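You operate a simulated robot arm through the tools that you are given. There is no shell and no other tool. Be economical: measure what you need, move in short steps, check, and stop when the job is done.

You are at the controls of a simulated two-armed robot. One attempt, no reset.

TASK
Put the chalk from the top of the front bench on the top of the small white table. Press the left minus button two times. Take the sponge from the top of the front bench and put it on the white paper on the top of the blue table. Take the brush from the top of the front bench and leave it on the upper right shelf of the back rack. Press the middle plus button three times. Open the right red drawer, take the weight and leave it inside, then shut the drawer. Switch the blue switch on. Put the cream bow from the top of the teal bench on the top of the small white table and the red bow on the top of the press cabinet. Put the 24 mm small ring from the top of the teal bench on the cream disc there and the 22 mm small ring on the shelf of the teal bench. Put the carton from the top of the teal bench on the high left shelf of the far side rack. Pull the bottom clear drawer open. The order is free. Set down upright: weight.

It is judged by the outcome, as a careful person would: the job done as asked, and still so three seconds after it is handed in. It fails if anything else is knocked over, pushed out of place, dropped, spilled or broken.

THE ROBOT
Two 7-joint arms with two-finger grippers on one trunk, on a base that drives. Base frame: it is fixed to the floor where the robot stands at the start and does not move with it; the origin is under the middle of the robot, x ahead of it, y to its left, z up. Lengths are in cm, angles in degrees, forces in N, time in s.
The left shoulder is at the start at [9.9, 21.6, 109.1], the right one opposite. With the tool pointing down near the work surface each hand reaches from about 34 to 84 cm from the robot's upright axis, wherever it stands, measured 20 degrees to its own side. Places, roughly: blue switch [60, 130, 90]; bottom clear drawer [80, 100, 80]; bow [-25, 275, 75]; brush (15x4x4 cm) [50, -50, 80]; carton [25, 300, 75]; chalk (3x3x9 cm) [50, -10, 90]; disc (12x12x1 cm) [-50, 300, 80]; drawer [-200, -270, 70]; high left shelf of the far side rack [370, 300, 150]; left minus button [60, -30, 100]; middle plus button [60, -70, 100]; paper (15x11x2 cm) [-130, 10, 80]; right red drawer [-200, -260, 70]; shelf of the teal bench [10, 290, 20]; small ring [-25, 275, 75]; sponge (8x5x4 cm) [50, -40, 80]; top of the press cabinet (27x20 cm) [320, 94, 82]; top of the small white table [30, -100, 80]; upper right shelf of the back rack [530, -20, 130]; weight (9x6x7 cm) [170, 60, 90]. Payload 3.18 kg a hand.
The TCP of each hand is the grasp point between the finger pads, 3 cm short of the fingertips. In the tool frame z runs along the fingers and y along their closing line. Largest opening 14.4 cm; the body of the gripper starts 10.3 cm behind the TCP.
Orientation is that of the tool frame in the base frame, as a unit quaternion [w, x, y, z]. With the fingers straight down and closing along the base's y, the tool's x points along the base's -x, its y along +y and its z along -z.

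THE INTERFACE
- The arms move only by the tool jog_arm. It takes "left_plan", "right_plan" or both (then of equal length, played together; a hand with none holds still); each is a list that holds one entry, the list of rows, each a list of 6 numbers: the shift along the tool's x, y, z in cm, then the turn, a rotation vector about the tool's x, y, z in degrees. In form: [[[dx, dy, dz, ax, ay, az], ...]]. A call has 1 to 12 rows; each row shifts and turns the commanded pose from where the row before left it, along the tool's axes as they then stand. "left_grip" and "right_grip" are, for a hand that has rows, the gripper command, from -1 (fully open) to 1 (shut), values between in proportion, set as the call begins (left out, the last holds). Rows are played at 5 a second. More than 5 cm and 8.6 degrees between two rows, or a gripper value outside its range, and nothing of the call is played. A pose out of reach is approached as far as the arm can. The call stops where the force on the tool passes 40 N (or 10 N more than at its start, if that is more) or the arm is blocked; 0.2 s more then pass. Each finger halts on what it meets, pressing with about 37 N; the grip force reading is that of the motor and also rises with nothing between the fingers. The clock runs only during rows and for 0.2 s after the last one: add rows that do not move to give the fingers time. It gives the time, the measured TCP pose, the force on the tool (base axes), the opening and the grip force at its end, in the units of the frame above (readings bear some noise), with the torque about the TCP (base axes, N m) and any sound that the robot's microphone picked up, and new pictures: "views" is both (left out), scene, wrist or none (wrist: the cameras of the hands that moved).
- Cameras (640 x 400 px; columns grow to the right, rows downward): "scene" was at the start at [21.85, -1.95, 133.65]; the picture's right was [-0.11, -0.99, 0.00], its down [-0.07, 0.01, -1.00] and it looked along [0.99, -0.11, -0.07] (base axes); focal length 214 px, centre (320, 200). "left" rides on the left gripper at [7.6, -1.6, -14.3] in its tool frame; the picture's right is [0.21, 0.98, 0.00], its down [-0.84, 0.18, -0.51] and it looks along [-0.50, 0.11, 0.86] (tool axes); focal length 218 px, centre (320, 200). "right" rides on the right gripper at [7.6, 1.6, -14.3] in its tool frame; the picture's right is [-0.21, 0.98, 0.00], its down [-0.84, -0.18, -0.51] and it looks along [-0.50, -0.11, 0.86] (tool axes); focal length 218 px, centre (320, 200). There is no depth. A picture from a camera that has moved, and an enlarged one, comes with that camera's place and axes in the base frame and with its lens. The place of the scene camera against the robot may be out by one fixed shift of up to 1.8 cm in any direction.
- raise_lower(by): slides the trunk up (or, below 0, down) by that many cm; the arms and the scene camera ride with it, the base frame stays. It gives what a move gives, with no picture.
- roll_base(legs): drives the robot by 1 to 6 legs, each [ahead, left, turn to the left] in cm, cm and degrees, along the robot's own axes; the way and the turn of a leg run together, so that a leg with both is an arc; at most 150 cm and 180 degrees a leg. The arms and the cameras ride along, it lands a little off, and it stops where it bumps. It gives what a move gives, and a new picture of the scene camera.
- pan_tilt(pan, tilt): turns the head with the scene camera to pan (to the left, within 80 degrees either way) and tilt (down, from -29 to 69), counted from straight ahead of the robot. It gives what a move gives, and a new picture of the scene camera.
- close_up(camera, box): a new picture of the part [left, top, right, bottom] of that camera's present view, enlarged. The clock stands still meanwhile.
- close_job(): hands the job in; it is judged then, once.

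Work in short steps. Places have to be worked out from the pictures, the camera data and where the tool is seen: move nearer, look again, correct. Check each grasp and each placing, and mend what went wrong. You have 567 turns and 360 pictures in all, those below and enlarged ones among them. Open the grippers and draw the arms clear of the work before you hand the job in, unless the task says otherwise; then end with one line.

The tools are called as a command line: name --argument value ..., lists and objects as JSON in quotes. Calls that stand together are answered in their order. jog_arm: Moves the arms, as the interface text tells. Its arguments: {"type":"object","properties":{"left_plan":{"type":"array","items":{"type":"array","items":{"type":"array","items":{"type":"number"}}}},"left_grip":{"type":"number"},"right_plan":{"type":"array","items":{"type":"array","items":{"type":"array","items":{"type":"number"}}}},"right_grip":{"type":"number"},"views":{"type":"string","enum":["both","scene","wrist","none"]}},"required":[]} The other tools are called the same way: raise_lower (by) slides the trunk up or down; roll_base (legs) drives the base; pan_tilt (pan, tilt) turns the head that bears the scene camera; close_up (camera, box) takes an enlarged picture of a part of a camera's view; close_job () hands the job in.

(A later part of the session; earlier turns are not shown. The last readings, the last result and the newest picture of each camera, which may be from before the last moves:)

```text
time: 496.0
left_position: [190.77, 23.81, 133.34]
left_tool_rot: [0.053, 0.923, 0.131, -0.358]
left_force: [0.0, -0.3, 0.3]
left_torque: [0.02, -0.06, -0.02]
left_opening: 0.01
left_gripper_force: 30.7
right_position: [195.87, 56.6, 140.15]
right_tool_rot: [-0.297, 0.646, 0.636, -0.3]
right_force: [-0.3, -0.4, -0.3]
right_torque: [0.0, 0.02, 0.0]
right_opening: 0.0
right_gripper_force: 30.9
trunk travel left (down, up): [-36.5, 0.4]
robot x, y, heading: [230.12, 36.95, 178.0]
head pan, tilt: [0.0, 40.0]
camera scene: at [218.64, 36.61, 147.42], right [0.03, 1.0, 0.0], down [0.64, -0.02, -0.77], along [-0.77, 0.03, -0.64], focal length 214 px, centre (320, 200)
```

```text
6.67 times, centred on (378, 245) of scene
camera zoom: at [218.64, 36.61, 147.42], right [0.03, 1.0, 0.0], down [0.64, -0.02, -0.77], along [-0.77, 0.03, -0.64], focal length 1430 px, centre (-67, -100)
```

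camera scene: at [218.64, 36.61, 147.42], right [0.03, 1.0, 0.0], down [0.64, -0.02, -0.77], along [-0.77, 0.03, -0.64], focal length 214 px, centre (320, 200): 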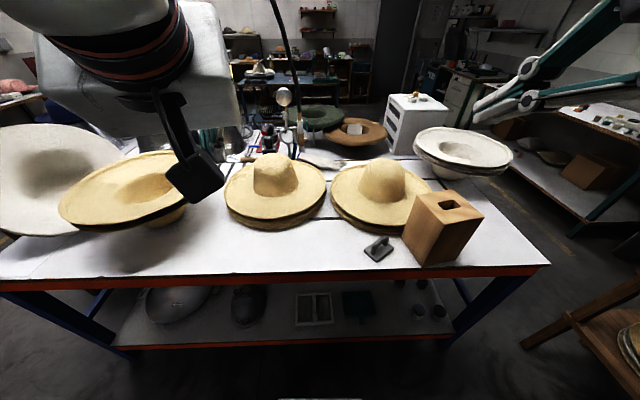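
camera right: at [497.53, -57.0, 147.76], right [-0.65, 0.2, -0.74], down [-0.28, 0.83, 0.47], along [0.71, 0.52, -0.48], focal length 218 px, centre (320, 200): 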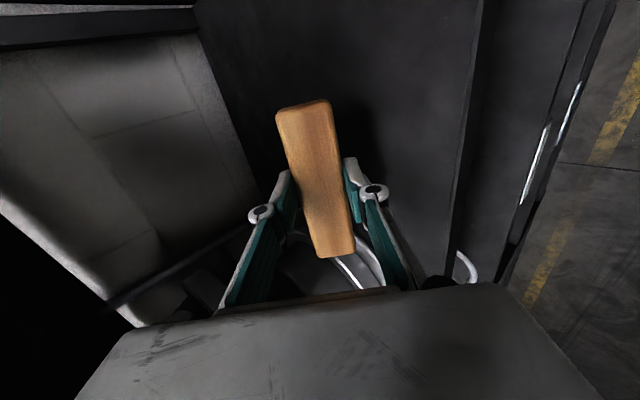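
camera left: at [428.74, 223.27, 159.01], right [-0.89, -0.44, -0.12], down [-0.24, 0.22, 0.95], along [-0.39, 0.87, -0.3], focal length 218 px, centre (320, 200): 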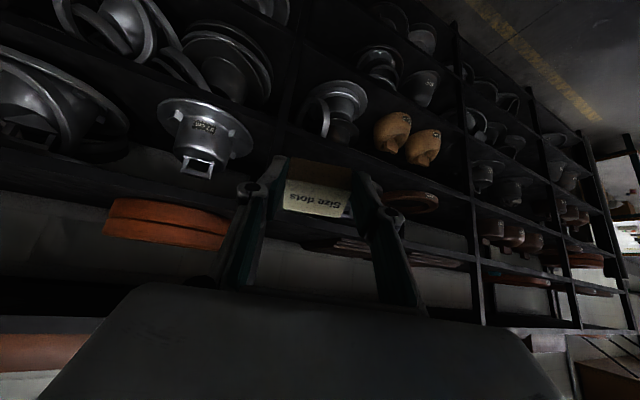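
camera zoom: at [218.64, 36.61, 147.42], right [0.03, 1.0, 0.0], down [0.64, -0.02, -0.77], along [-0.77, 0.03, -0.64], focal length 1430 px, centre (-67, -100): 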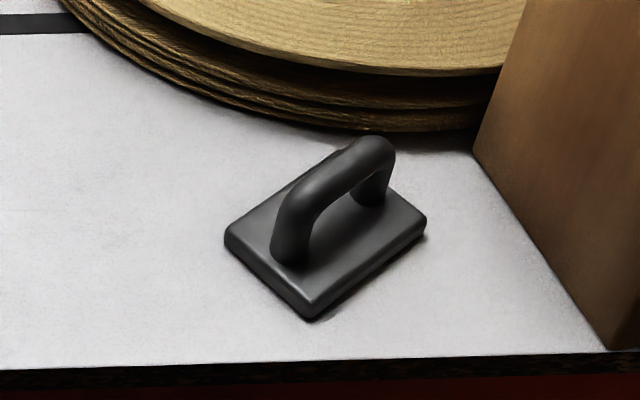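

I'll pick the handle with the right hand vertical. Un-pitch the right tool, and turn the base so the closing line is perpendicular to the handle.

jog_arm --right_plan '[[[0, 0, 0, -8.2, 0, 0], [0, 0, 0, -8.2, 0, 0], [0, 0, 0, -8.2, 0, 0], [0, 0, 0, -8.2, 0, 0], [0, 0, 0, -8.2, 0, 0], [0, 0, 0, -8.2, 0, 0]]]' --right_grip 0.3 --views "none"

roll_base --legs '[[0, -29, 0], [0, 0, 34]]'

close_up --camera "right" --box '[0, 0, 640, 400]'

```text
time: 497.4
left_position: [191.02, 23.79, 133.45]
left_tool_rot: [0.055, 0.923, 0.132, -0.358]
left_force: [0.5, -0.1, 0.1]
left_torque: [-0.04, 0.02, -0.02]
left_opening: 0.0
left_gripper_force: 31.0
right_position: [194.58, 56.68, 137.89]
right_tool_rot: [-0.121, 0.701, 0.691, -0.126]
right_force: [0.4, 0.1, 1.2]
right_torque: [-0.03, 0.04, 0.01]
right_opening: 5.07
right_gripper_force: 0.1
right hand out of reach, approached as far as the arm can: row 4, 5, 6
trunk travel left (down, up): [-36.5, 0.4]
robot x, y, heading: [230.58, 37.01, 178.1]
head pan, tilt: [0.0, 40.0]
```

```text
time: 502.2
left_position: [205.8, 32.52, 133.29]
left_tool_rot: [0.156, 0.844, 0.396, -0.327]
left_force: [0.1, 0.1, 0.3]
left_torque: [-0.01, -0.01, -0.01]
left_opening: 0.01
left_gripper_force: 30.4
right_position: [190.45, 61.69, 137.94]
right_tool_rot: [-0.079, 0.467, 0.867, -0.156]
right_force: [-0.7, -0.4, -0.1]
right_torque: [0.02, 0.03, 0.01]
right_opening: 5.04
right_gripper_force: 0.1
trunk travel left (down, up): [-36.5, 0.4]
robot x, y, heading: [231.08, 65.63, -147.8]
head pan, tilt: [0.0, 40.0]
camera scene: at [221.48, 58.04, 147.42], right [-0.53, 0.85, 0.0], down [0.54, 0.34, -0.77], along [-0.65, -0.41, -0.64], focal length 214 px, centre (320, 200)
```

scene: 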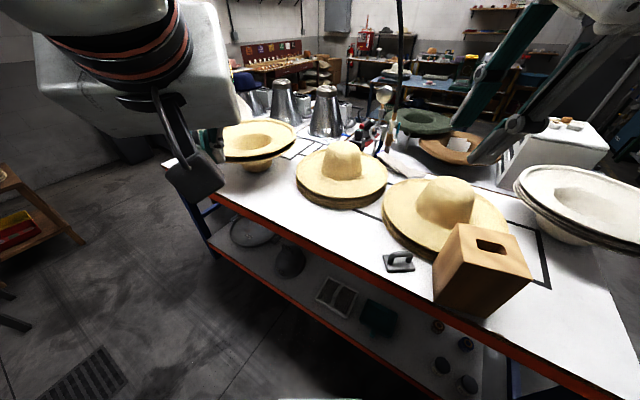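

```text
1.00 times, centred on (320, 200) of right (not enlarged: the box is as wide or as high as the picture)
camera zoom: at [191.55, 71.91, 150.58], right [0.88, 0.33, -0.33], down [0.47, -0.69, 0.55], along [-0.05, -0.64, -0.77], focal length 218 px, centre (320, 200)
```

zoom: 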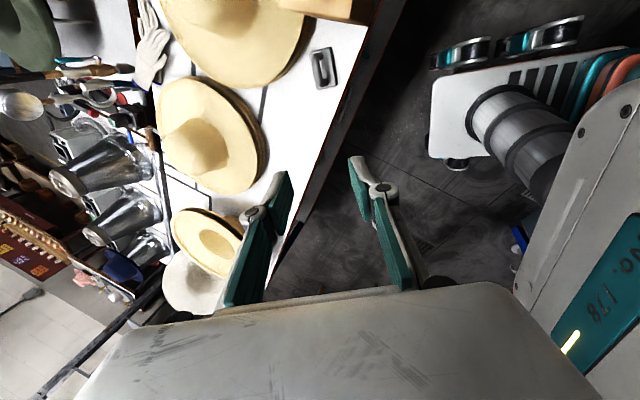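

Lower the trunk to bring the hands to working height, then finish levelling the tool.

raise_lower --by -14

jog_arm --right_plan '[[[0, 0, 0, -7, 0, 0], [0, 0, 0, -7, 0, 0], [0, 0, 0, -6, 0, 0]]]' --views "wrist"

```text
time: 503.8
left_position: [206.15, 32.08, 118.91]
left_tool_rot: [0.158, 0.843, 0.403, -0.318]
left_force: [0.3, -0.1, -1.6]
left_torque: [-0.02, 0.01, 0.02]
left_opening: 0.02
left_gripper_force: 30.6
right_position: [188.08, 60.29, 120.65]
right_tool_rot: [-0.054, 0.472, 0.872, -0.117]
right_force: [0.7, 0.1, 0.7]
right_torque: [0.01, 0.01, -0.02]
right_opening: 5.03
right_gripper_force: 0.0
trunk travel left (down, up): [-22.5, 14.4]
robot x, y, heading: [231.53, 65.55, -147.8]
head pan, tilt: [0.0, 40.0]
```

```text
time: 504.6
left_position: [205.85, 32.15, 118.91]
left_tool_rot: [0.159, 0.844, 0.401, -0.318]
left_force: [0.9, 0.2, 0.4]
left_torque: [0.01, -0.06, 0.0]
left_opening: 0.0
left_gripper_force: 30.6
right_position: [188.08, 60.15, 120.43]
right_tool_rot: [-0.054, 0.472, 0.872, -0.117]
right_force: [-0.3, -0.1, 0.3]
right_torque: [0.0, 0.0, 0.01]
right_opening: 5.05
right_gripper_force: 0.0
right hand out of reach, approached as far as the arm can: row 1, 2, 3
trunk travel left (down, up): [-22.5, 14.4]
robot x, y, heading: [231.13, 65.47, -147.8]
head pan, tilt: [0.0, 40.0]
camera right: at [188.05, 69.85, 133.82], right [0.91, 0.34, -0.25], down [0.42, -0.72, 0.55], along [0.01, -0.6, -0.8], focal length 218 px, centre (320, 200)
```

right: 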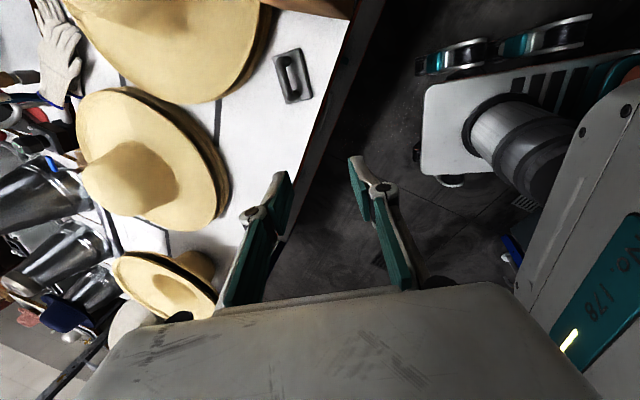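

jog_arm --right_plan '[[[1.74, -2.34, 2.32, 0, 0, 0], [1.74, -2.34, 2.32, 0, 0, 0], [1.74, -2.34, 2.32, 0, 0, 0], [1.74, -2.34, 2.32, -4, 0, 0], [1.74, -2.34, 2.32, -4, 0, 0], [0, 0, 0, -4, 0, 0], [0, 0, 0, -3, 0, 0]]]' --views "wrist"

```text
time: 506.2
left_position: [205.76, 32.14, 118.83]
left_tool_rot: [0.16, 0.844, 0.4, -0.319]
left_force: [-0.5, 0.2, -0.4]
left_torque: [0.01, -0.01, 0.02]
left_opening: 0.0
left_gripper_force: 30.8
right_position: [171.42, 59.72, 112.01]
right_tool_rot: [0.008, 0.475, 0.88, -0.002]
right_force: [-0.9, 0.0, -0.4]
right_torque: [0.04, -0.02, -0.03]
right_opening: 5.05
right_gripper_force: 0.1
trunk travel left (down, up): [-22.5, 14.4]
robot x, y, heading: [231.31, 65.59, -147.9]
head pan, tilt: [0.0, 40.0]
camera right: at [168.4, 67.26, 126.2], right [0.93, 0.36, 0.01], down [0.3, -0.8, 0.52], along [0.2, -0.48, -0.85], focal length 218 px, centre (320, 200)
```

right: 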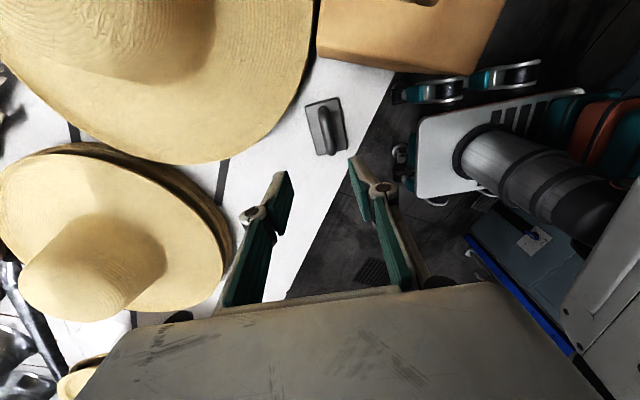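

Tool is vertical and aligned across the handle. Centre and descend partway.

jog_arm --right_plan '[[[-0.4, 1.4, 3, 0, 0, 0], [0, 0, 4, 0, 0, 0], [0, 0, 4, 0, 0, 0], [0, 0, 3, 0, 0, 0]]]' --views "none"

close_up --camera "right" --box '[200, 60, 440, 210]'

close_up --camera "scene" --box '[330, 190, 490, 290]'

```text
time: 507.2
left_position: [205.85, 32.27, 118.87]
left_tool_rot: [0.161, 0.844, 0.399, -0.321]
left_force: [0.1, 1.1, 0.1]
left_torque: [0.02, -0.01, 0.0]
left_opening: 0.0
left_gripper_force: 30.4
right_position: [173.16, 60.13, 98.09]
right_tool_rot: [0.008, 0.475, 0.88, -0.003]
right_force: [-0.4, -0.8, 0.0]
right_torque: [-0.02, 0.0, 0.02]
right_opening: 5.01
right_gripper_force: 0.1
trunk travel left (down, up): [-22.5, 14.4]
robot x, y, heading: [231.21, 65.64, -147.9]
head pan, tilt: [0.0, 40.0]
```

```text
2.67 times, centred on (320, 135) of right
camera zoom: at [170.17, 67.57, 112.23], right [0.93, 0.36, 0.01], down [0.31, -0.8, 0.52], along [0.19, -0.48, -0.85], focal length 582 px, centre (320, 373)
```

zoom: 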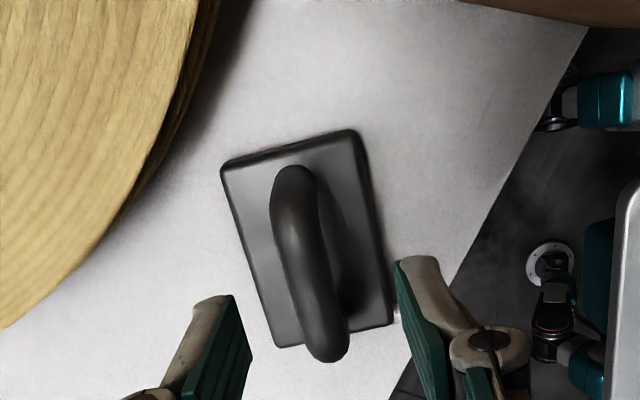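

```text
4.00 times, centred on (410, 240) of scene
camera zoom: at [218.46, 55.22, 134.41], right [-0.61, 0.79, 0.0], down [0.42, 0.32, -0.85], along [-0.67, -0.51, -0.53], focal length 858 px, centre (-40, 40)
```

zoom: 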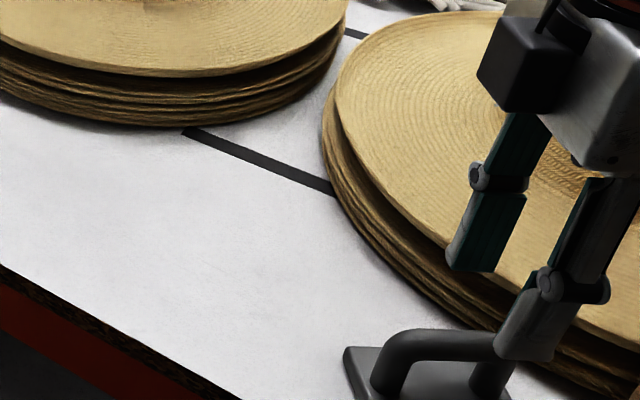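

Centre by −0.5 and descend 8.3 cm with the fingers straddling the handle.

jog_arm --right_plan '[[[-0.1, -0.5, 2, 0, 0, 0], [0, 0, 2.3, 0, 0, 0], [0, 0, 2, 0, 0, 0], [0, 0, 1, 0, 0, 0]]]' --views "none"

close_up --camera "right" --box '[200, 60, 440, 210]'

close_up --camera "scene" --box '[370, 220, 466, 280]'

```text
time: 508.2
left_position: [206.16, 32.06, 119.03]
left_tool_rot: [0.159, 0.844, 0.4, -0.32]
left_force: [0.3, -0.1, 0.0]
left_torque: [0.02, -0.07, -0.01]
left_opening: 0.0
left_gripper_force: 30.3
right_position: [172.85, 59.21, 91.07]
right_tool_rot: [0.006, 0.474, 0.881, -0.006]
right_force: [2.3, -10.7, 17.2]
right_torque: [3.06, 1.15, 0.23]
right_opening: 5.06
right_gripper_force: 0.1
trunk travel left (down, up): [-22.5, 14.4]
robot x, y, heading: [230.92, 65.88, -147.5]
head pan, tilt: [0.0, 40.0]
```

```text
2.67 times, centred on (320, 135) of right
camera zoom: at [169.87, 66.89, 105.17], right [0.93, 0.36, 0.0], down [0.31, -0.79, 0.52], along [0.19, -0.49, -0.85], focal length 582 px, centre (320, 373)
```

zoom: 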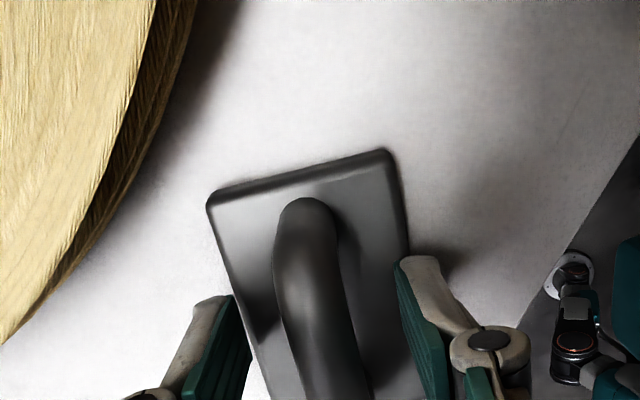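

```text
6.67 times, centred on (418, 250) of scene
camera zoom: at [218.69, 55.06, 134.52], right [-0.61, 0.79, 0.0], down [0.42, 0.32, -0.85], along [-0.67, -0.52, -0.53], focal length 1430 px, centre (-333, -133)
```

zoom: 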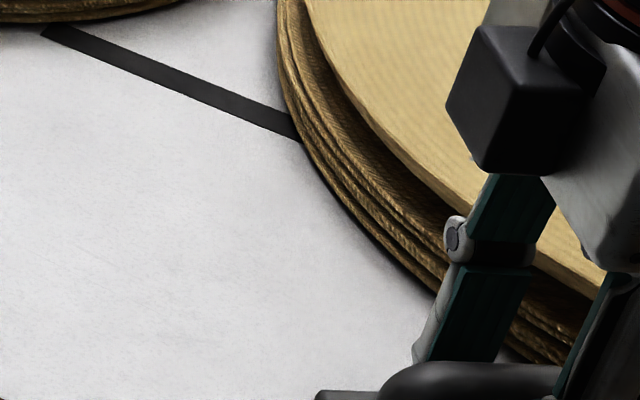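

Unexpected contact – probably the wrist camera against the wooden block. Raise and inspect.

jog_arm --right_plan '[[[0, 0, -3, 0, 0, 0], [0, 0, -4, 0, 0, 0], [0, 0, -4, 0, 0, 0], [0, 0, -4, 0, 0, 0]]]' --views "none"

close_up --camera "scene" --box '[340, 160, 580, 310]'

close_up --camera "right" --box '[200, 0, 520, 200]'

```text
time: 509.2
left_position: [205.97, 32.24, 119.02]
left_tool_rot: [0.16, 0.843, 0.4, -0.322]
left_force: [0.0, 0.4, -0.2]
left_torque: [0.0, -0.01, -0.02]
left_opening: 0.03
left_gripper_force: 30.7
right_position: [172.39, 59.87, 105.57]
right_tool_rot: [0.008, 0.475, 0.88, -0.002]
right_force: [-0.2, 0.1, 1.1]
right_torque: [0.03, 0.02, 0.04]
right_opening: 5.08
right_gripper_force: 0.1
trunk travel left (down, up): [-22.5, 14.4]
robot x, y, heading: [231.32, 65.93, -147.8]
head pan, tilt: [0.0, 40.0]
```

```text
2.67 times, centred on (460, 235) of scene
camera zoom: at [218.59, 55.18, 134.52], right [-0.61, 0.79, 0.0], down [0.42, 0.32, -0.85], along [-0.67, -0.52, -0.52], focal length 572 px, centre (-53, 107)
```

zoom: 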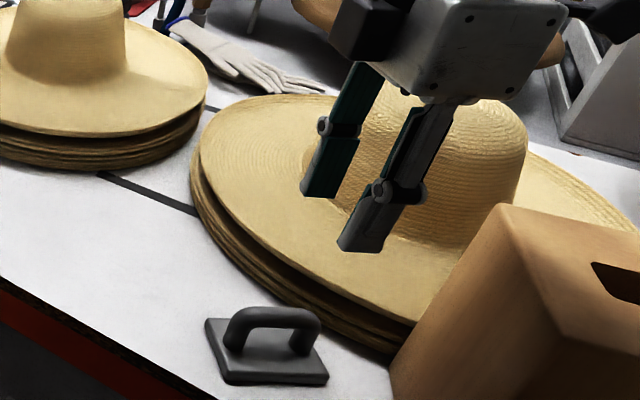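

```text
2.00 times, centred on (360, 100) of right
camera zoom: at [169.39, 67.37, 119.71], right [0.93, 0.36, 0.01], down [0.31, -0.8, 0.52], along [0.19, -0.48, -0.85], focal length 436 px, centre (240, 400)
```

zoom: 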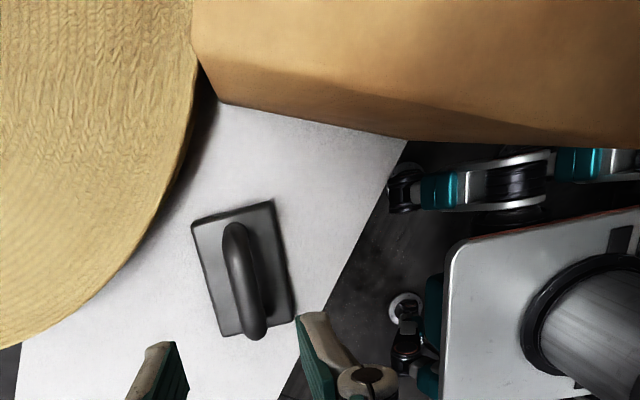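

The block (top z≈104, face y≈69) conflicts with the camera. Yaw 12° so the camera swings away, shift slightly along the handle, and descend again.

jog_arm --right_plan '[[[0, 0, 0, 0, 0, -6], [0, 0, 0, 0, 0, -6], [-1.4, -0.3, 0, 0, 0, 0], [0, 0, 4, 0, 0, 0], [0, 0, 4, 0, 0, 0]]]' --views "none"

close_up --camera "right" --box '[200, 60, 440, 210]'

```text
time: 510.4
left_position: [205.97, 32.21, 118.96]
left_tool_rot: [0.158, 0.845, 0.398, -0.321]
left_force: [0.2, 0.8, -1.1]
left_torque: [0.01, -0.02, 0.0]
left_opening: 0.0
left_gripper_force: 30.8
right_position: [173.49, 58.35, 97.81]
right_tool_rot: [0.008, 0.38, 0.925, -0.005]
right_force: [0.3, 0.2, -0.7]
right_torque: [0.0, -0.01, -0.02]
right_opening: 5.04
right_gripper_force: 0.0
trunk travel left (down, up): [-22.5, 14.4]
robot x, y, heading: [231.37, 66.04, -147.7]
head pan, tilt: [0.0, 40.0]
```

```text
2.67 times, centred on (320, 135) of right
camera zoom: at [169.02, 65.15, 111.99], right [0.84, 0.55, 0.0], down [0.47, -0.71, 0.52], along [0.29, -0.44, -0.85], focal length 582 px, centre (320, 373)
```

zoom: 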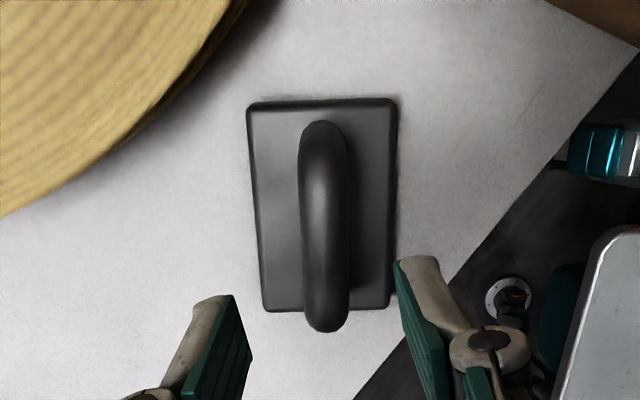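

jog_arm --right_plan '[[[0, 0.2, 2, 0, 0, 0], [0, 0, 2, 0, 0, 0], [0, 0, 2, 0, 0, 0]]]' --views "none"

jog_arm --right_plan '[[[0, 0, 1, 0, 0, 0], [0, 0, 1, 0, 0, 0]]]' --views "none"

close_up --camera "right" --box '[200, 60, 440, 210]'

```text
time: 511.2
left_position: [205.87, 32.24, 119.09]
left_tool_rot: [0.159, 0.844, 0.398, -0.322]
left_force: [0.1, 0.4, 0.3]
left_torque: [0.0, -0.01, 0.05]
left_opening: 0.0
left_gripper_force: 30.7
right_position: [173.68, 58.45, 91.74]
right_tool_rot: [0.008, 0.381, 0.925, -0.003]
right_force: [-0.6, 0.6, -0.1]
right_torque: [0.02, 0.01, -0.02]
right_opening: 5.01
right_gripper_force: 0.1
trunk travel left (down, up): [-22.5, 14.4]
robot x, y, heading: [231.08, 65.68, -147.8]
head pan, tilt: [0.0, 40.0]
```

```text
time: 511.8
left_position: [206.19, 32.39, 119.16]
left_tool_rot: [0.159, 0.843, 0.4, -0.323]
left_force: [-0.2, -0.2, 0.4]
left_torque: [0.0, 0.0, -0.02]
left_opening: 0.0
left_gripper_force: 30.6
right_position: [173.7, 58.46, 90.37]
right_tool_rot: [0.004, 0.381, 0.925, -0.009]
right_force: [-0.6, 3.6, 28.7]
right_torque: [0.99, -0.33, 0.12]
right_opening: 5.02
right_gripper_force: 0.3
trunk travel left (down, up): [-22.5, 14.4]
robot x, y, heading: [230.97, 65.94, -147.8]
head pan, tilt: [0.0, 40.0]
```

```text
2.67 times, centred on (320, 135) of right
camera zoom: at [169.41, 65.44, 104.51], right [0.84, 0.55, -0.01], down [0.47, -0.71, 0.52], along [0.28, -0.44, -0.85], focal length 582 px, centre (320, 373)
```

zoom: 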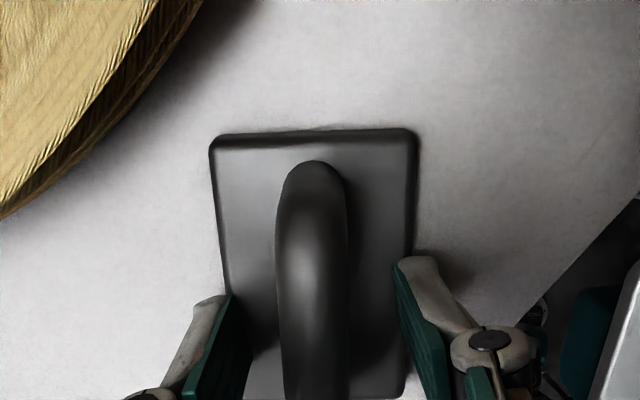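

Fingertips touch the weight's base plate, so the bar is at the pads. Raise 0.6 and close.

jog_arm --right_plan '[[[0, 0, -0.8, 0, 0, 0], [0, 0, 0, 0, 0, 0]]]' --views "none"

jog_arm --right_plan '[[[0, 0, 0, 0, 0, 0], [0, 0, 0, 0, 0, 0], [0, 0, 0, 0, 0, 0]]]' --right_grip 1 --views "none"

close_up --camera "right" --box '[200, 60, 440, 210]'

```text
time: 512.4
left_position: [206.0, 32.2, 119.02]
left_tool_rot: [0.159, 0.844, 0.399, -0.322]
left_force: [0.6, 0.6, -0.2]
left_torque: [0.0, -0.05, 0.01]
left_opening: 0.0
left_gripper_force: 30.8
right_position: [173.77, 58.49, 90.39]
right_tool_rot: [0.009, 0.381, 0.925, -0.002]
right_force: [1.2, -1.5, 6.4]
right_torque: [-0.04, 0.07, 0.04]
right_opening: 5.11
right_gripper_force: 0.1
trunk travel left (down, up): [-22.5, 14.4]
robot x, y, heading: [231.16, 65.78, -147.3]
head pan, tilt: [0.0, 40.0]
```

```text
time: 513.2
left_position: [205.87, 32.29, 118.99]
left_tool_rot: [0.16, 0.844, 0.398, -0.322]
left_force: [0.1, 0.2, -0.2]
left_torque: [-0.01, 0.01, 0.01]
left_opening: 0.0
left_gripper_force: 31.0
right_position: [173.59, 58.49, 90.27]
right_tool_rot: [0.008, 0.381, 0.925, -0.003]
right_force: [-0.8, -0.3, -5.5]
right_torque: [-0.06, -0.04, -0.04]
right_opening: 1.59
right_gripper_force: 36.9
trunk travel left (down, up): [-22.5, 14.4]
robot x, y, heading: [231.12, 65.75, -147.7]
head pan, tilt: [0.0, 40.0]
```

```text
2.67 times, centred on (320, 135) of right
camera zoom: at [169.17, 65.33, 104.5], right [0.84, 0.55, 0.01], down [0.47, -0.72, 0.52], along [0.29, -0.43, -0.85], focal length 582 px, centre (320, 373)
```

zoom: 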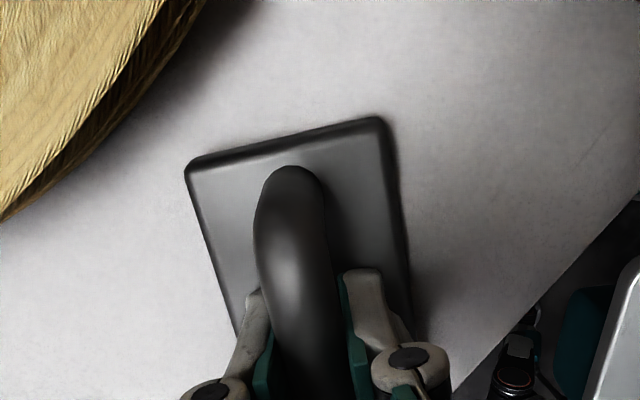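

Handle gripped (1.6 cm). Lift slowly.

jog_arm --right_plan '[[[0, 0, -1.5, 0, 0, 0], [0, 0, -1.5, 0, 0, 0], [0, 0, 0, 0, 0, 0]]]' --views "none"

close_up --camera "scene" --box '[340, 190, 500, 290]'

```text
time: 514.0
left_position: [205.94, 32.35, 119.0]
left_tool_rot: [0.159, 0.844, 0.399, -0.322]
left_force: [0.1, 1.0, -0.6]
left_torque: [-0.03, 0.0, 0.03]
left_opening: 0.0
left_gripper_force: 30.0
right_position: [173.56, 58.48, 93.5]
right_tool_rot: [0.008, 0.381, 0.925, -0.004]
right_force: [0.0, -0.4, -5.8]
right_torque: [-0.04, -0.02, 0.01]
right_opening: 1.57
right_gripper_force: 37.4
trunk travel left (down, up): [-22.5, 14.4]
robot x, y, heading: [230.95, 65.72, -147.8]
head pan, tilt: [0.0, 40.0]
```

```text
4.00 times, centred on (420, 240) of scene
camera zoom: at [218.42, 55.18, 134.53], right [-0.61, 0.79, 0.0], down [0.41, 0.32, -0.85], along [-0.68, -0.52, -0.52], focal length 858 px, centre (-80, 40)
```

zoom: 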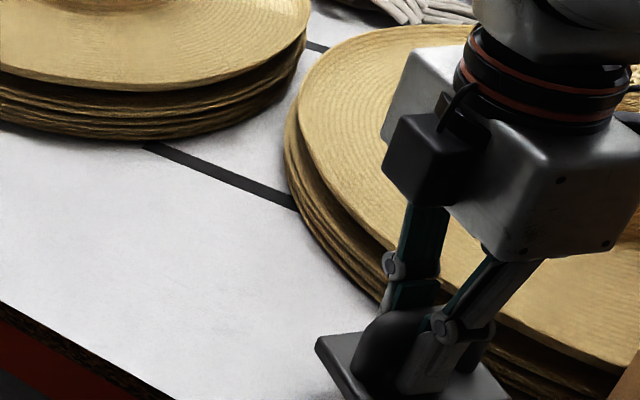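

Weight lifted cleanly. Raise it well above the hats, then turn to face down the aisle (−y).

jog_arm --right_plan '[[[0, 0, -4, 0, 0, 0], [0, 0, -4, 0, 0, 0], [0, 0, -4, 0, 0, 0], [0, 0, -4, 0, 0, 0], [0, 0, -4, 0, 0, 0], [0, 0, -3, 0, 0, 0]]]' --views "none"

roll_base --legs '[[-3, 0, 0], [0, 0, 57.5]]'

pan_tilt --pan 0 --tilt 30

```text
time: 515.4
left_position: [205.84, 32.15, 118.99]
left_tool_rot: [0.159, 0.844, 0.398, -0.322]
left_force: [0.2, -0.7, -0.7]
left_torque: [-0.01, -0.05, 0.0]
left_opening: 0.0
left_gripper_force: 30.9
right_position: [173.14, 58.93, 114.6]
right_tool_rot: [0.009, 0.381, 0.925, -0.003]
right_force: [-0.8, -0.3, -6.5]
right_torque: [-0.02, -0.06, 0.0]
right_opening: 1.57
right_gripper_force: 36.8
right hand out of reach, approached as far as the arm can: row 6
trunk travel left (down, up): [-22.5, 14.4]
robot x, y, heading: [231.28, 65.67, -147.9]
head pan, tilt: [0.0, 40.0]
```

```text
time: 518.8
left_position: [248.4, 28.05, 118.96]
left_tool_rot: [0.295, 0.547, 0.756, -0.206]
left_force: [0.0, -0.8, 0.4]
left_torque: [-0.01, 0.05, -0.01]
left_opening: 0.0
left_gripper_force: 30.1
right_position: [208.36, 14.69, 114.67]
right_tool_rot: [0.008, -0.112, 0.994, 0.001]
right_force: [0.9, 0.3, -6.2]
right_torque: [0.01, -0.03, -0.04]
right_opening: 1.59
right_gripper_force: 37.4
trunk travel left (down, up): [-22.5, 14.4]
robot x, y, heading: [233.86, 67.55, -90.0]
head pan, tilt: [0.0, 40.0]
camera scene: at [235.42, 49.69, 134.55], right [-1.0, -0.09, 0.0], down [-0.04, 0.52, -0.85], along [0.07, -0.85, -0.52], focal length 214 px, centre (320, 200)
```

scene: 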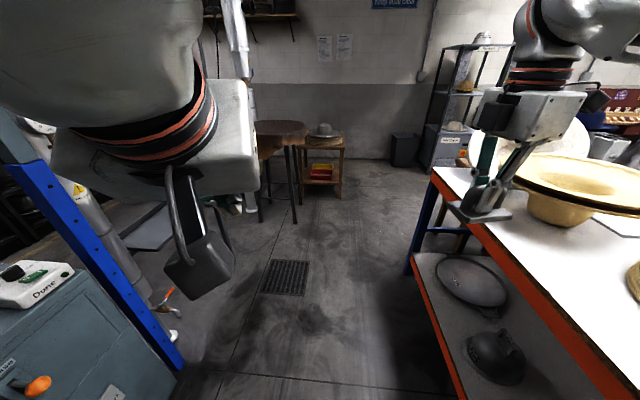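

```text
time: 519.5
left_position: [248.43, 27.95, 119.12]
left_tool_rot: [0.294, 0.547, 0.756, -0.206]
left_force: [-0.6, -0.8, 0.1]
left_torque: [0.01, 0.02, 0.05]
left_opening: 0.0
left_gripper_force: 30.6
right_position: [208.34, 14.71, 114.61]
right_tool_rot: [0.009, -0.112, 0.994, 0.001]
right_force: [0.0, 0.8, -6.9]
right_torque: [0.04, -0.06, -0.01]
right_opening: 1.59
right_gripper_force: 37.1
trunk travel left (down, up): [-22.5, 14.4]
robot x, y, heading: [234.01, 67.11, -90.2]
head pan, tilt: [0.0, 30.0]
camera scene: at [234.93, 49.56, 134.92], right [-1.0, -0.04, 0.0], down [-0.02, 0.48, -0.87], along [0.03, -0.87, -0.48], focal length 214 px, centre (320, 200)
```

scene: 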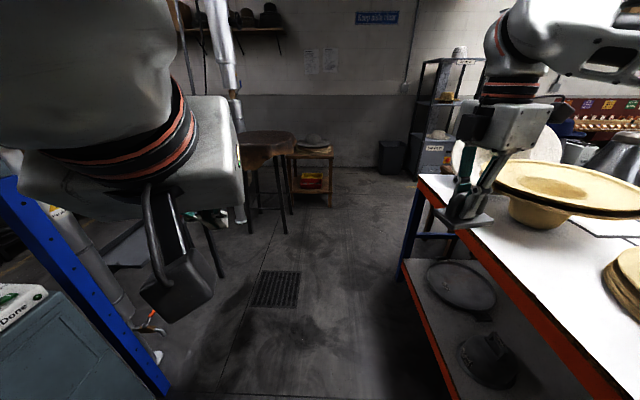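

Drive down the aisle, then turn west toward the front area.

roll_base --legs '[[120, 0, 0], [85, 0, 0]]'

roll_base --legs '[[22, -28, 0], [0, 0, -89.8]]'

pan_tilt --pan 0 --tilt 25

```text
time: 529.6
left_position: [249.86, -173.24, 119.14]
left_tool_rot: [0.295, 0.545, 0.758, -0.204]
left_force: [0.8, 1.0, 0.7]
left_torque: [0.0, 0.01, -0.01]
left_opening: 0.0
left_gripper_force: 30.6
right_position: [209.96, -186.79, 114.59]
right_tool_rot: [0.008, -0.115, 0.993, 0.001]
right_force: [0.4, -0.4, -6.7]
right_torque: [0.01, -0.03, 0.01]
right_opening: 1.58
right_gripper_force: 37.6
trunk travel left (down, up): [-22.5, 14.4]
robot x, y, heading: [234.65, -134.06, -89.8]
head pan, tilt: [0.0, 30.0]
camera scene: at [236.12, -151.77, 134.98], right [-1.0, -0.03, 0.0], down [-0.01, 0.48, -0.88], along [0.03, -0.88, -0.48], focal length 214 px, centre (320, 200)
```

scene: 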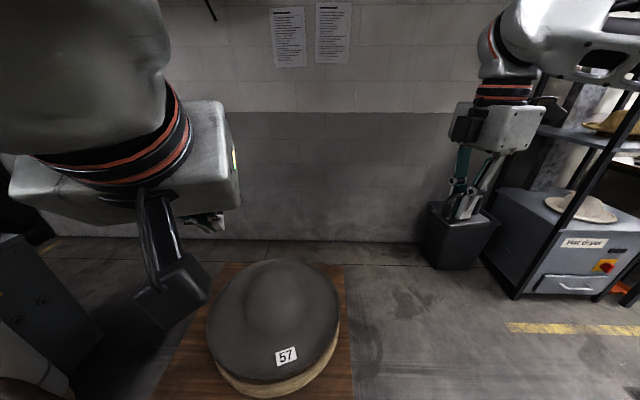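

```text
time: 532.0
left_position: [228.87, -182.14, 118.94]
left_tool_rot: [0.296, 0.543, 0.76, -0.202]
left_force: [-0.7, -0.1, -0.6]
left_torque: [-0.01, -0.07, 0.05]
left_opening: 0.0
left_gripper_force: 30.9
right_position: [188.98, -195.87, 114.39]
right_tool_rot: [0.009, -0.119, 0.993, 0.001]
right_force: [-0.6, -0.1, -6.7]
right_torque: [0.03, -0.12, -0.01]
right_opening: 1.57
right_gripper_force: 36.3
trunk travel left (down, up): [-22.5, 14.4]
robot x, y, heading: [213.71, -143.39, -89.7]
head pan, tilt: [0.0, 30.0]
stopped in leg 1: the robot was blocked; the commanded pose is now the measured one
camera scene: at [214.77, -160.76, 134.92], right [-1.0, -0.03, 0.0], down [-0.01, 0.48, -0.87], along [0.03, -0.87, -0.48], focal length 214 px, centre (320, 200)
```

scene: 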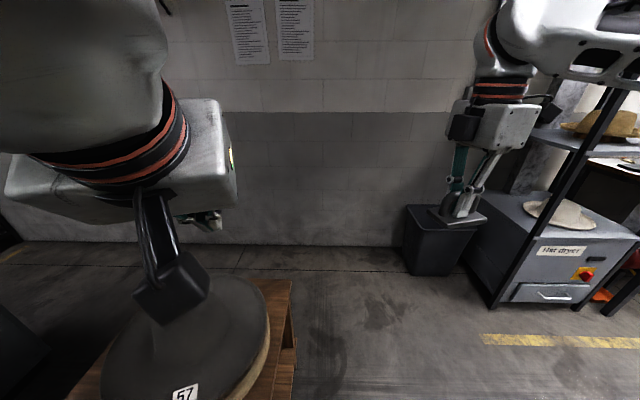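

```text
time: 532.6
left_position: [229.05, -182.18, 118.9]
left_tool_rot: [0.295, 0.542, 0.76, -0.203]
left_force: [0.6, 0.6, 0.8]
left_torque: [0.01, 0.01, -0.04]
left_opening: 0.0
left_gripper_force: 30.3
right_position: [189.09, -195.88, 114.46]
right_tool_rot: [0.008, -0.119, 0.993, 0.002]
right_force: [-0.4, 0.3, -6.4]
right_torque: [0.0, -0.02, 0.02]
right_opening: 1.6
right_gripper_force: 36.8
trunk travel left (down, up): [-22.5, 14.4]
robot x, y, heading: [213.96, -142.94, -89.1]
head pan, tilt: [0.0, 25.0]
camera scene: at [214.9, -160.93, 135.55], right [-1.0, -0.01, 0.0], down [0.0, 0.42, -0.91], along [0.01, -0.91, -0.42], focal length 214 px, centre (320, 200)
```

scene: 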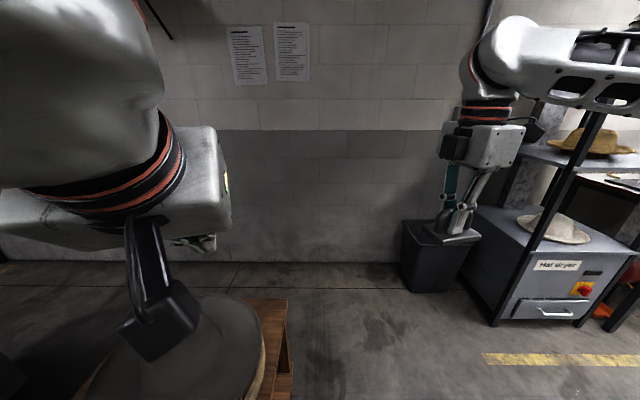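

The base bumped the cupboard's north side; back off, move further west, then turn.

roll_base --legs '[[-8, 0, 0], [0, -26, 0], [35, 0, 0]]'

roll_base --legs '[[0, 0, -90.5]]'

pan_tilt --pan 0 --tilt 20

```text
time: 538.0
left_position: [203.92, -209.1, 119.01]
left_tool_rot: [0.296, 0.54, 0.761, -0.202]
left_force: [0.3, -0.2, -0.2]
left_torque: [-0.02, 0.02, 0.01]
left_opening: 0.01
left_gripper_force: 30.5
right_position: [164.2, -223.19, 114.63]
right_tool_rot: [0.007, -0.122, 0.992, 0.002]
right_force: [0.6, 0.0, -6.2]
right_torque: [0.06, -0.01, 0.02]
right_opening: 1.58
right_gripper_force: 36.9
trunk travel left (down, up): [-22.5, 14.4]
robot x, y, heading: [188.64, -170.36, -89.4]
head pan, tilt: [0.0, 25.0]
camera scene: at [189.61, -187.97, 135.55], right [-1.0, -0.02, 0.0], down [-0.01, 0.42, -0.91], along [0.02, -0.91, -0.42], focal length 214 px, centre (320, 200)
```

scene: 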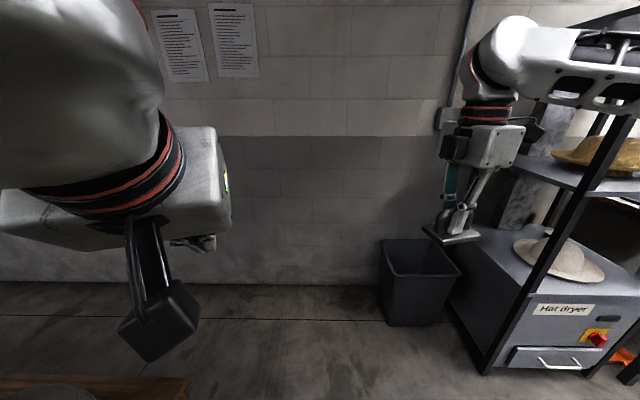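

```text
time: 542.3
left_position: [149.35, -185.06, 118.95]
left_tool_rot: [0.065, 0.921, 0.152, -0.352]
left_force: [0.6, 0.0, -0.3]
left_torque: [-0.01, 0.01, 0.01]
left_opening: 0.0
left_gripper_force: 30.7
right_position: [135.69, -145.25, 114.63]
right_tool_rot: [0.007, 0.62, 0.785, -0.004]
right_force: [-0.9, 0.3, -6.4]
right_torque: [-0.07, -0.01, -0.02]
right_opening: 1.59
right_gripper_force: 36.8
trunk travel left (down, up): [-22.5, 14.4]
robot x, y, heading: [188.29, -170.32, -179.7]
head pan, tilt: [0.0, 25.0]
camera scene: at [172.41, -171.04, 135.55], right [0.0, 1.0, 0.0], down [0.42, 0.0, -0.91], along [-0.91, 0.0, -0.42], focal length 214 px, centre (320, 200)
```

scene: 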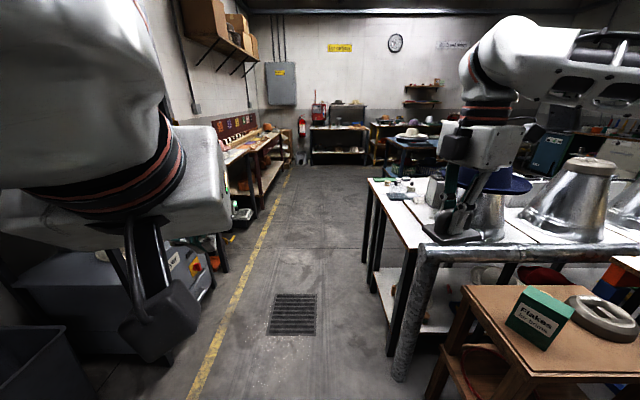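

```text
time: 542.9
left_position: [149.23, -185.08, 118.88]
left_tool_rot: [0.064, 0.921, 0.151, -0.352]
left_force: [-0.9, 0.5, -0.3]
left_torque: [0.02, 0.0, 0.0]
left_opening: 0.0
left_gripper_force: 30.4
right_position: [135.79, -145.15, 114.56]
right_tool_rot: [0.007, 0.62, 0.784, -0.004]
right_force: [-0.4, 0.7, -6.8]
right_torque: [-0.03, -0.01, 0.05]
right_opening: 1.57
right_gripper_force: 37.1
trunk travel left (down, up): [-22.5, 14.4]
robot x, y, heading: [188.06, -170.45, -179.7]
head pan, tilt: [0.0, 20.0]
camera scene: at [172.3, -171.06, 136.36], right [0.0, 1.0, 0.0], down [0.34, 0.0, -0.94], along [-0.94, 0.0, -0.34], focal length 214 px, centre (320, 200)
```

scene: 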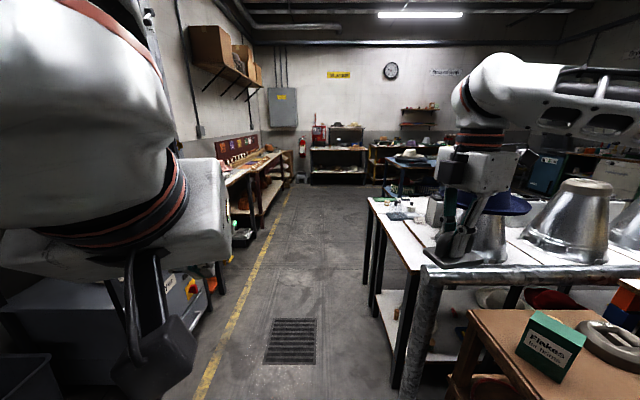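

Clear path west. Drive on.

roll_base --legs '[[110, 0, 0], [90, 0, 0]]'

pan_tilt --pan 35 --tilt 25

```text
time: 553.0
left_position: [-52.04, -185.37, 118.9]
left_tool_rot: [0.064, 0.921, 0.15, -0.353]
left_force: [0.0, 0.4, -0.8]
left_torque: [0.06, -0.03, 0.0]
left_opening: 0.0
left_gripper_force: 31.0
right_position: [-65.38, -145.43, 114.58]
right_tool_rot: [0.007, 0.622, 0.783, -0.004]
right_force: [0.9, 0.1, -6.1]
right_torque: [-0.05, 0.03, -0.02]
right_opening: 1.58
right_gripper_force: 37.3
trunk travel left (down, up): [-22.5, 14.4]
robot x, y, heading: [-12.38, -170.81, 179.7]
head pan, tilt: [0.0, 20.0]
camera scene: at [-28.83, -171.46, 136.36], right [0.0, 1.0, 0.0], down [0.34, 0.0, -0.94], along [-0.94, 0.0, -0.34], focal length 214 px, centre (320, 200)
```

scene: 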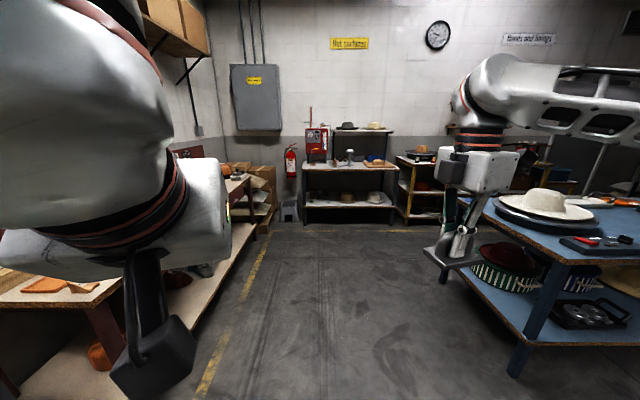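

```text
time: 554.0
left_position: [-51.98, -185.23, 118.96]
left_tool_rot: [0.064, 0.922, 0.149, -0.352]
left_force: [-0.1, -0.9, 0.2]
left_torque: [0.02, -0.01, -0.01]
left_opening: 0.0
left_gripper_force: 30.7
right_position: [-65.3, -145.32, 114.58]
right_tool_rot: [0.007, 0.622, 0.783, -0.004]
right_force: [-1.1, 0.3, -6.2]
right_torque: [-0.07, -0.02, 0.02]
right_opening: 1.58
right_gripper_force: 36.9
trunk travel left (down, up): [-22.5, 14.4]
robot x, y, heading: [-12.77, -170.53, 179.9]
head pan, tilt: [35.0, 25.0]
camera scene: at [-27.05, -176.74, 135.55], right [-0.57, 0.82, 0.0], down [0.35, 0.24, -0.91], along [-0.74, -0.52, -0.42], focal length 214 px, centre (320, 200)
```

scene: 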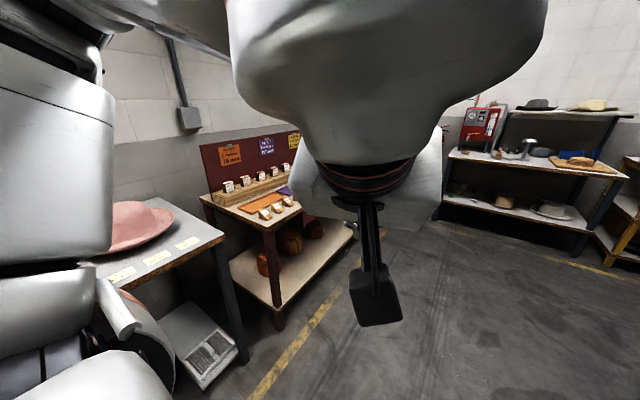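

roll_base --legs '[[150, 0, 0], [0, 0, 90]]'

pan_tilt --pan 0 --tilt 30

```text
time: 565.1
left_position: [-145.2, -209.98, 118.93]
left_tool_rot: [0.297, 0.54, 0.761, -0.202]
left_force: [0.1, 0.6, -0.6]
left_torque: [-0.03, -0.03, 0.03]
left_opening: 0.0
left_gripper_force: 30.9
right_position: [-184.97, -223.88, 114.54]
right_tool_rot: [0.007, -0.121, 0.993, 0.001]
right_force: [0.0, -0.5, -6.2]
right_torque: [0.02, -0.07, 0.02]
right_opening: 1.57
right_gripper_force: 37.2
trunk travel left (down, up): [-22.5, 14.4]
robot x, y, heading: [-160.49, -170.72, -89.3]
head pan, tilt: [35.0, 25.0]
camera scene: at [-154.16, -187.04, 135.55], right [-0.81, -0.58, 0.0], down [-0.25, 0.34, -0.91], along [0.53, -0.74, -0.42], focal length 214 px, centre (320, 200)
```

scene: 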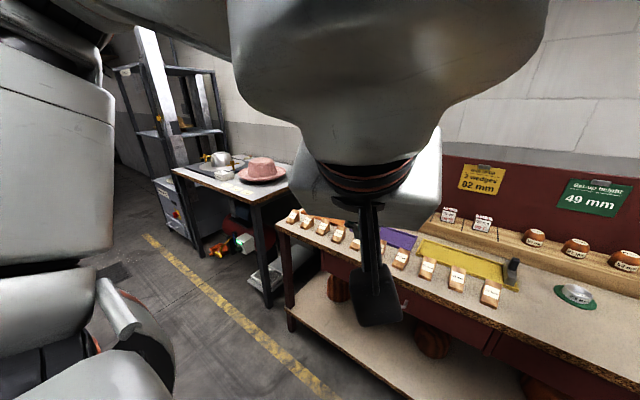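

```text
time: 566.1
left_position: [-145.2, -209.96, 118.89]
left_tool_rot: [0.296, 0.54, 0.762, -0.201]
left_force: [-0.1, -0.1, 0.0]
left_torque: [0.01, -0.02, 0.03]
left_opening: 0.0
left_gripper_force: 30.9
right_position: [-185.06, -223.83, 114.48]
right_tool_rot: [0.008, -0.121, 0.993, 0.002]
right_force: [-0.8, -0.1, -5.6]
right_torque: [0.02, -0.04, 0.01]
right_opening: 1.59
right_gripper_force: 36.8
trunk travel left (down, up): [-22.5, 14.4]
robot x, y, heading: [-160.68, -171.15, -89.1]
head pan, tilt: [0.0, 30.0]
camera scene: at [-159.2, -188.64, 134.86], right [-1.0, -0.04, 0.0], down [-0.02, 0.49, -0.87], along [0.03, -0.87, -0.49], focal length 214 px, centre (320, 200)
```

scene: 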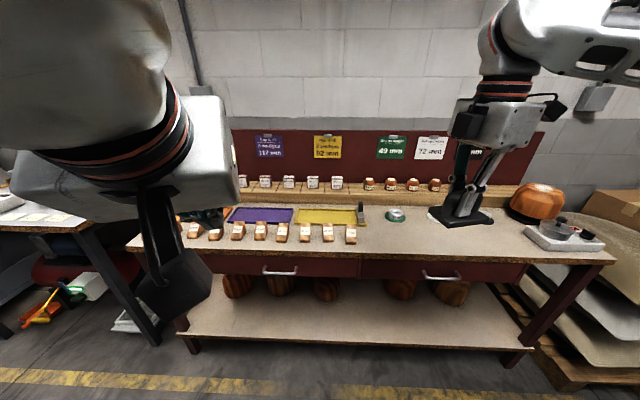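

Two red drawers; the right one has a handle at ≈[−201,−245,72]. Enlarge.

close_up --camera "scene" --box '[360, 235, 540, 347]'

```text
3.56 times, centred on (450, 291) of scene
camera zoom: at [-159.2, -188.64, 134.86], right [-1.0, -0.04, 0.0], down [-0.02, 0.49, -0.87], along [0.03, -0.87, -0.49], focal length 763 px, centre (-142, -124)
```

zoom: 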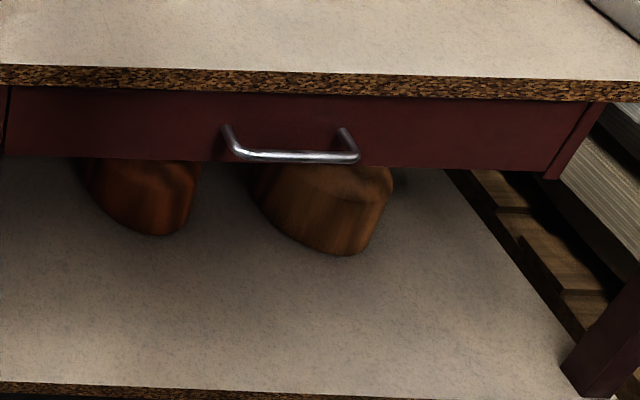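

The bow handle can be hooked with a vertical tool closing front-to-back. Try re-posing the free left hand: extend, lower, un-pitch and yaw.

jog_arm --left_plan '[[[-1.1, 1.28, 3.7, 0, 0, 0], [-1.1, 1.28, 3.7, 0, 0, 0], [-1.1, 1.28, 3.7, 0, 0, 0], [-1.1, 1.28, 3.7, 0, 0, 0], [-1.1, 1.28, 3.7, 0, 0, 0], [-1.1, 1.28, 3.7, 0, 0, 0], [0, 0, 0, 0, 8, 0], [0, 0, 0, 0, 8, 0], [0, 0, 0, 0, 8, 0], [0, 0, 0, 0, 8, 0], [0, 0, 0, 0, 8, 0]]]' --left_grip 0.3 --views "none"

jog_arm --left_plan '[[[0, 0, 0, 0, 0, -8], [0, 0, 0, 0, 0, -8], [0, 0, 0, 0, 0, -8], [0, 0, 0, 0, 0, -8], [0, 0, 0, 0, 0, -8], [0, 0, 0, 0, 0, -8], [0, 0, 0, 0, 0, -8], [0, 0, 0, 0, 0, -8], [0, 0, 0, 0, 0, -8]]]' --views "wrist"

```text
time: 568.5
left_position: [-131.35, -226.06, 107.06]
left_tool_rot: [0.017, 0.577, 0.816, -0.004]
left_force: [0.6, 1.3, 0.7]
left_torque: [-0.01, -0.01, 0.0]
left_opening: 5.04
left_gripper_force: 0.0
right_position: [-185.06, -223.92, 114.47]
right_tool_rot: [0.009, -0.121, 0.993, 0.002]
right_force: [-0.4, 0.5, -6.0]
right_torque: [0.03, -0.06, 0.01]
right_opening: 1.58
right_gripper_force: 36.4
trunk travel left (down, up): [-22.5, 14.4]
robot x, y, heading: [-160.66, -170.66, -89.1]
head pan, tilt: [0.0, 30.0]
```

```text
time: 570.5
left_position: [-131.29, -226.08, 107.05]
left_tool_rot: [0.012, -0.014, 1.0, -0.014]
left_force: [-0.9, 0.5, 0.4]
left_torque: [0.0, 0.0, 0.0]
left_opening: 5.05
left_gripper_force: 0.0
right_position: [-185.01, -223.88, 114.63]
right_tool_rot: [0.008, -0.121, 0.993, 0.002]
right_force: [1.1, 0.9, -6.1]
right_torque: [0.0, -0.05, -0.01]
right_opening: 1.59
right_gripper_force: 37.1
trunk travel left (down, up): [-22.5, 14.4]
robot x, y, heading: [-160.57, -171.39, -89.5]
head pan, tilt: [0.0, 30.0]
camera left: at [-139.14, -227.45, 121.06], right [-0.24, 0.97, -0.03], down [0.83, 0.22, 0.52], along [0.51, 0.09, -0.85], focal length 218 px, centre (320, 200)
```

left: 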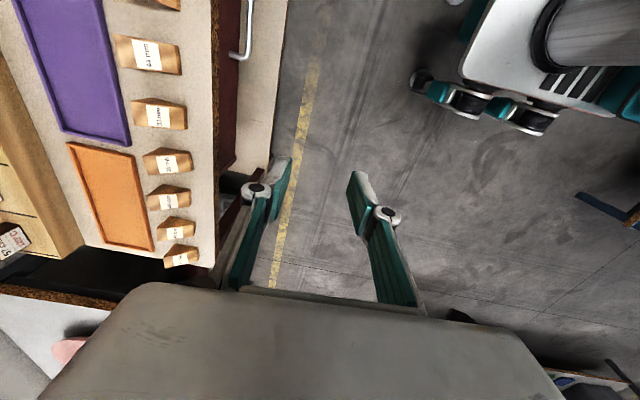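

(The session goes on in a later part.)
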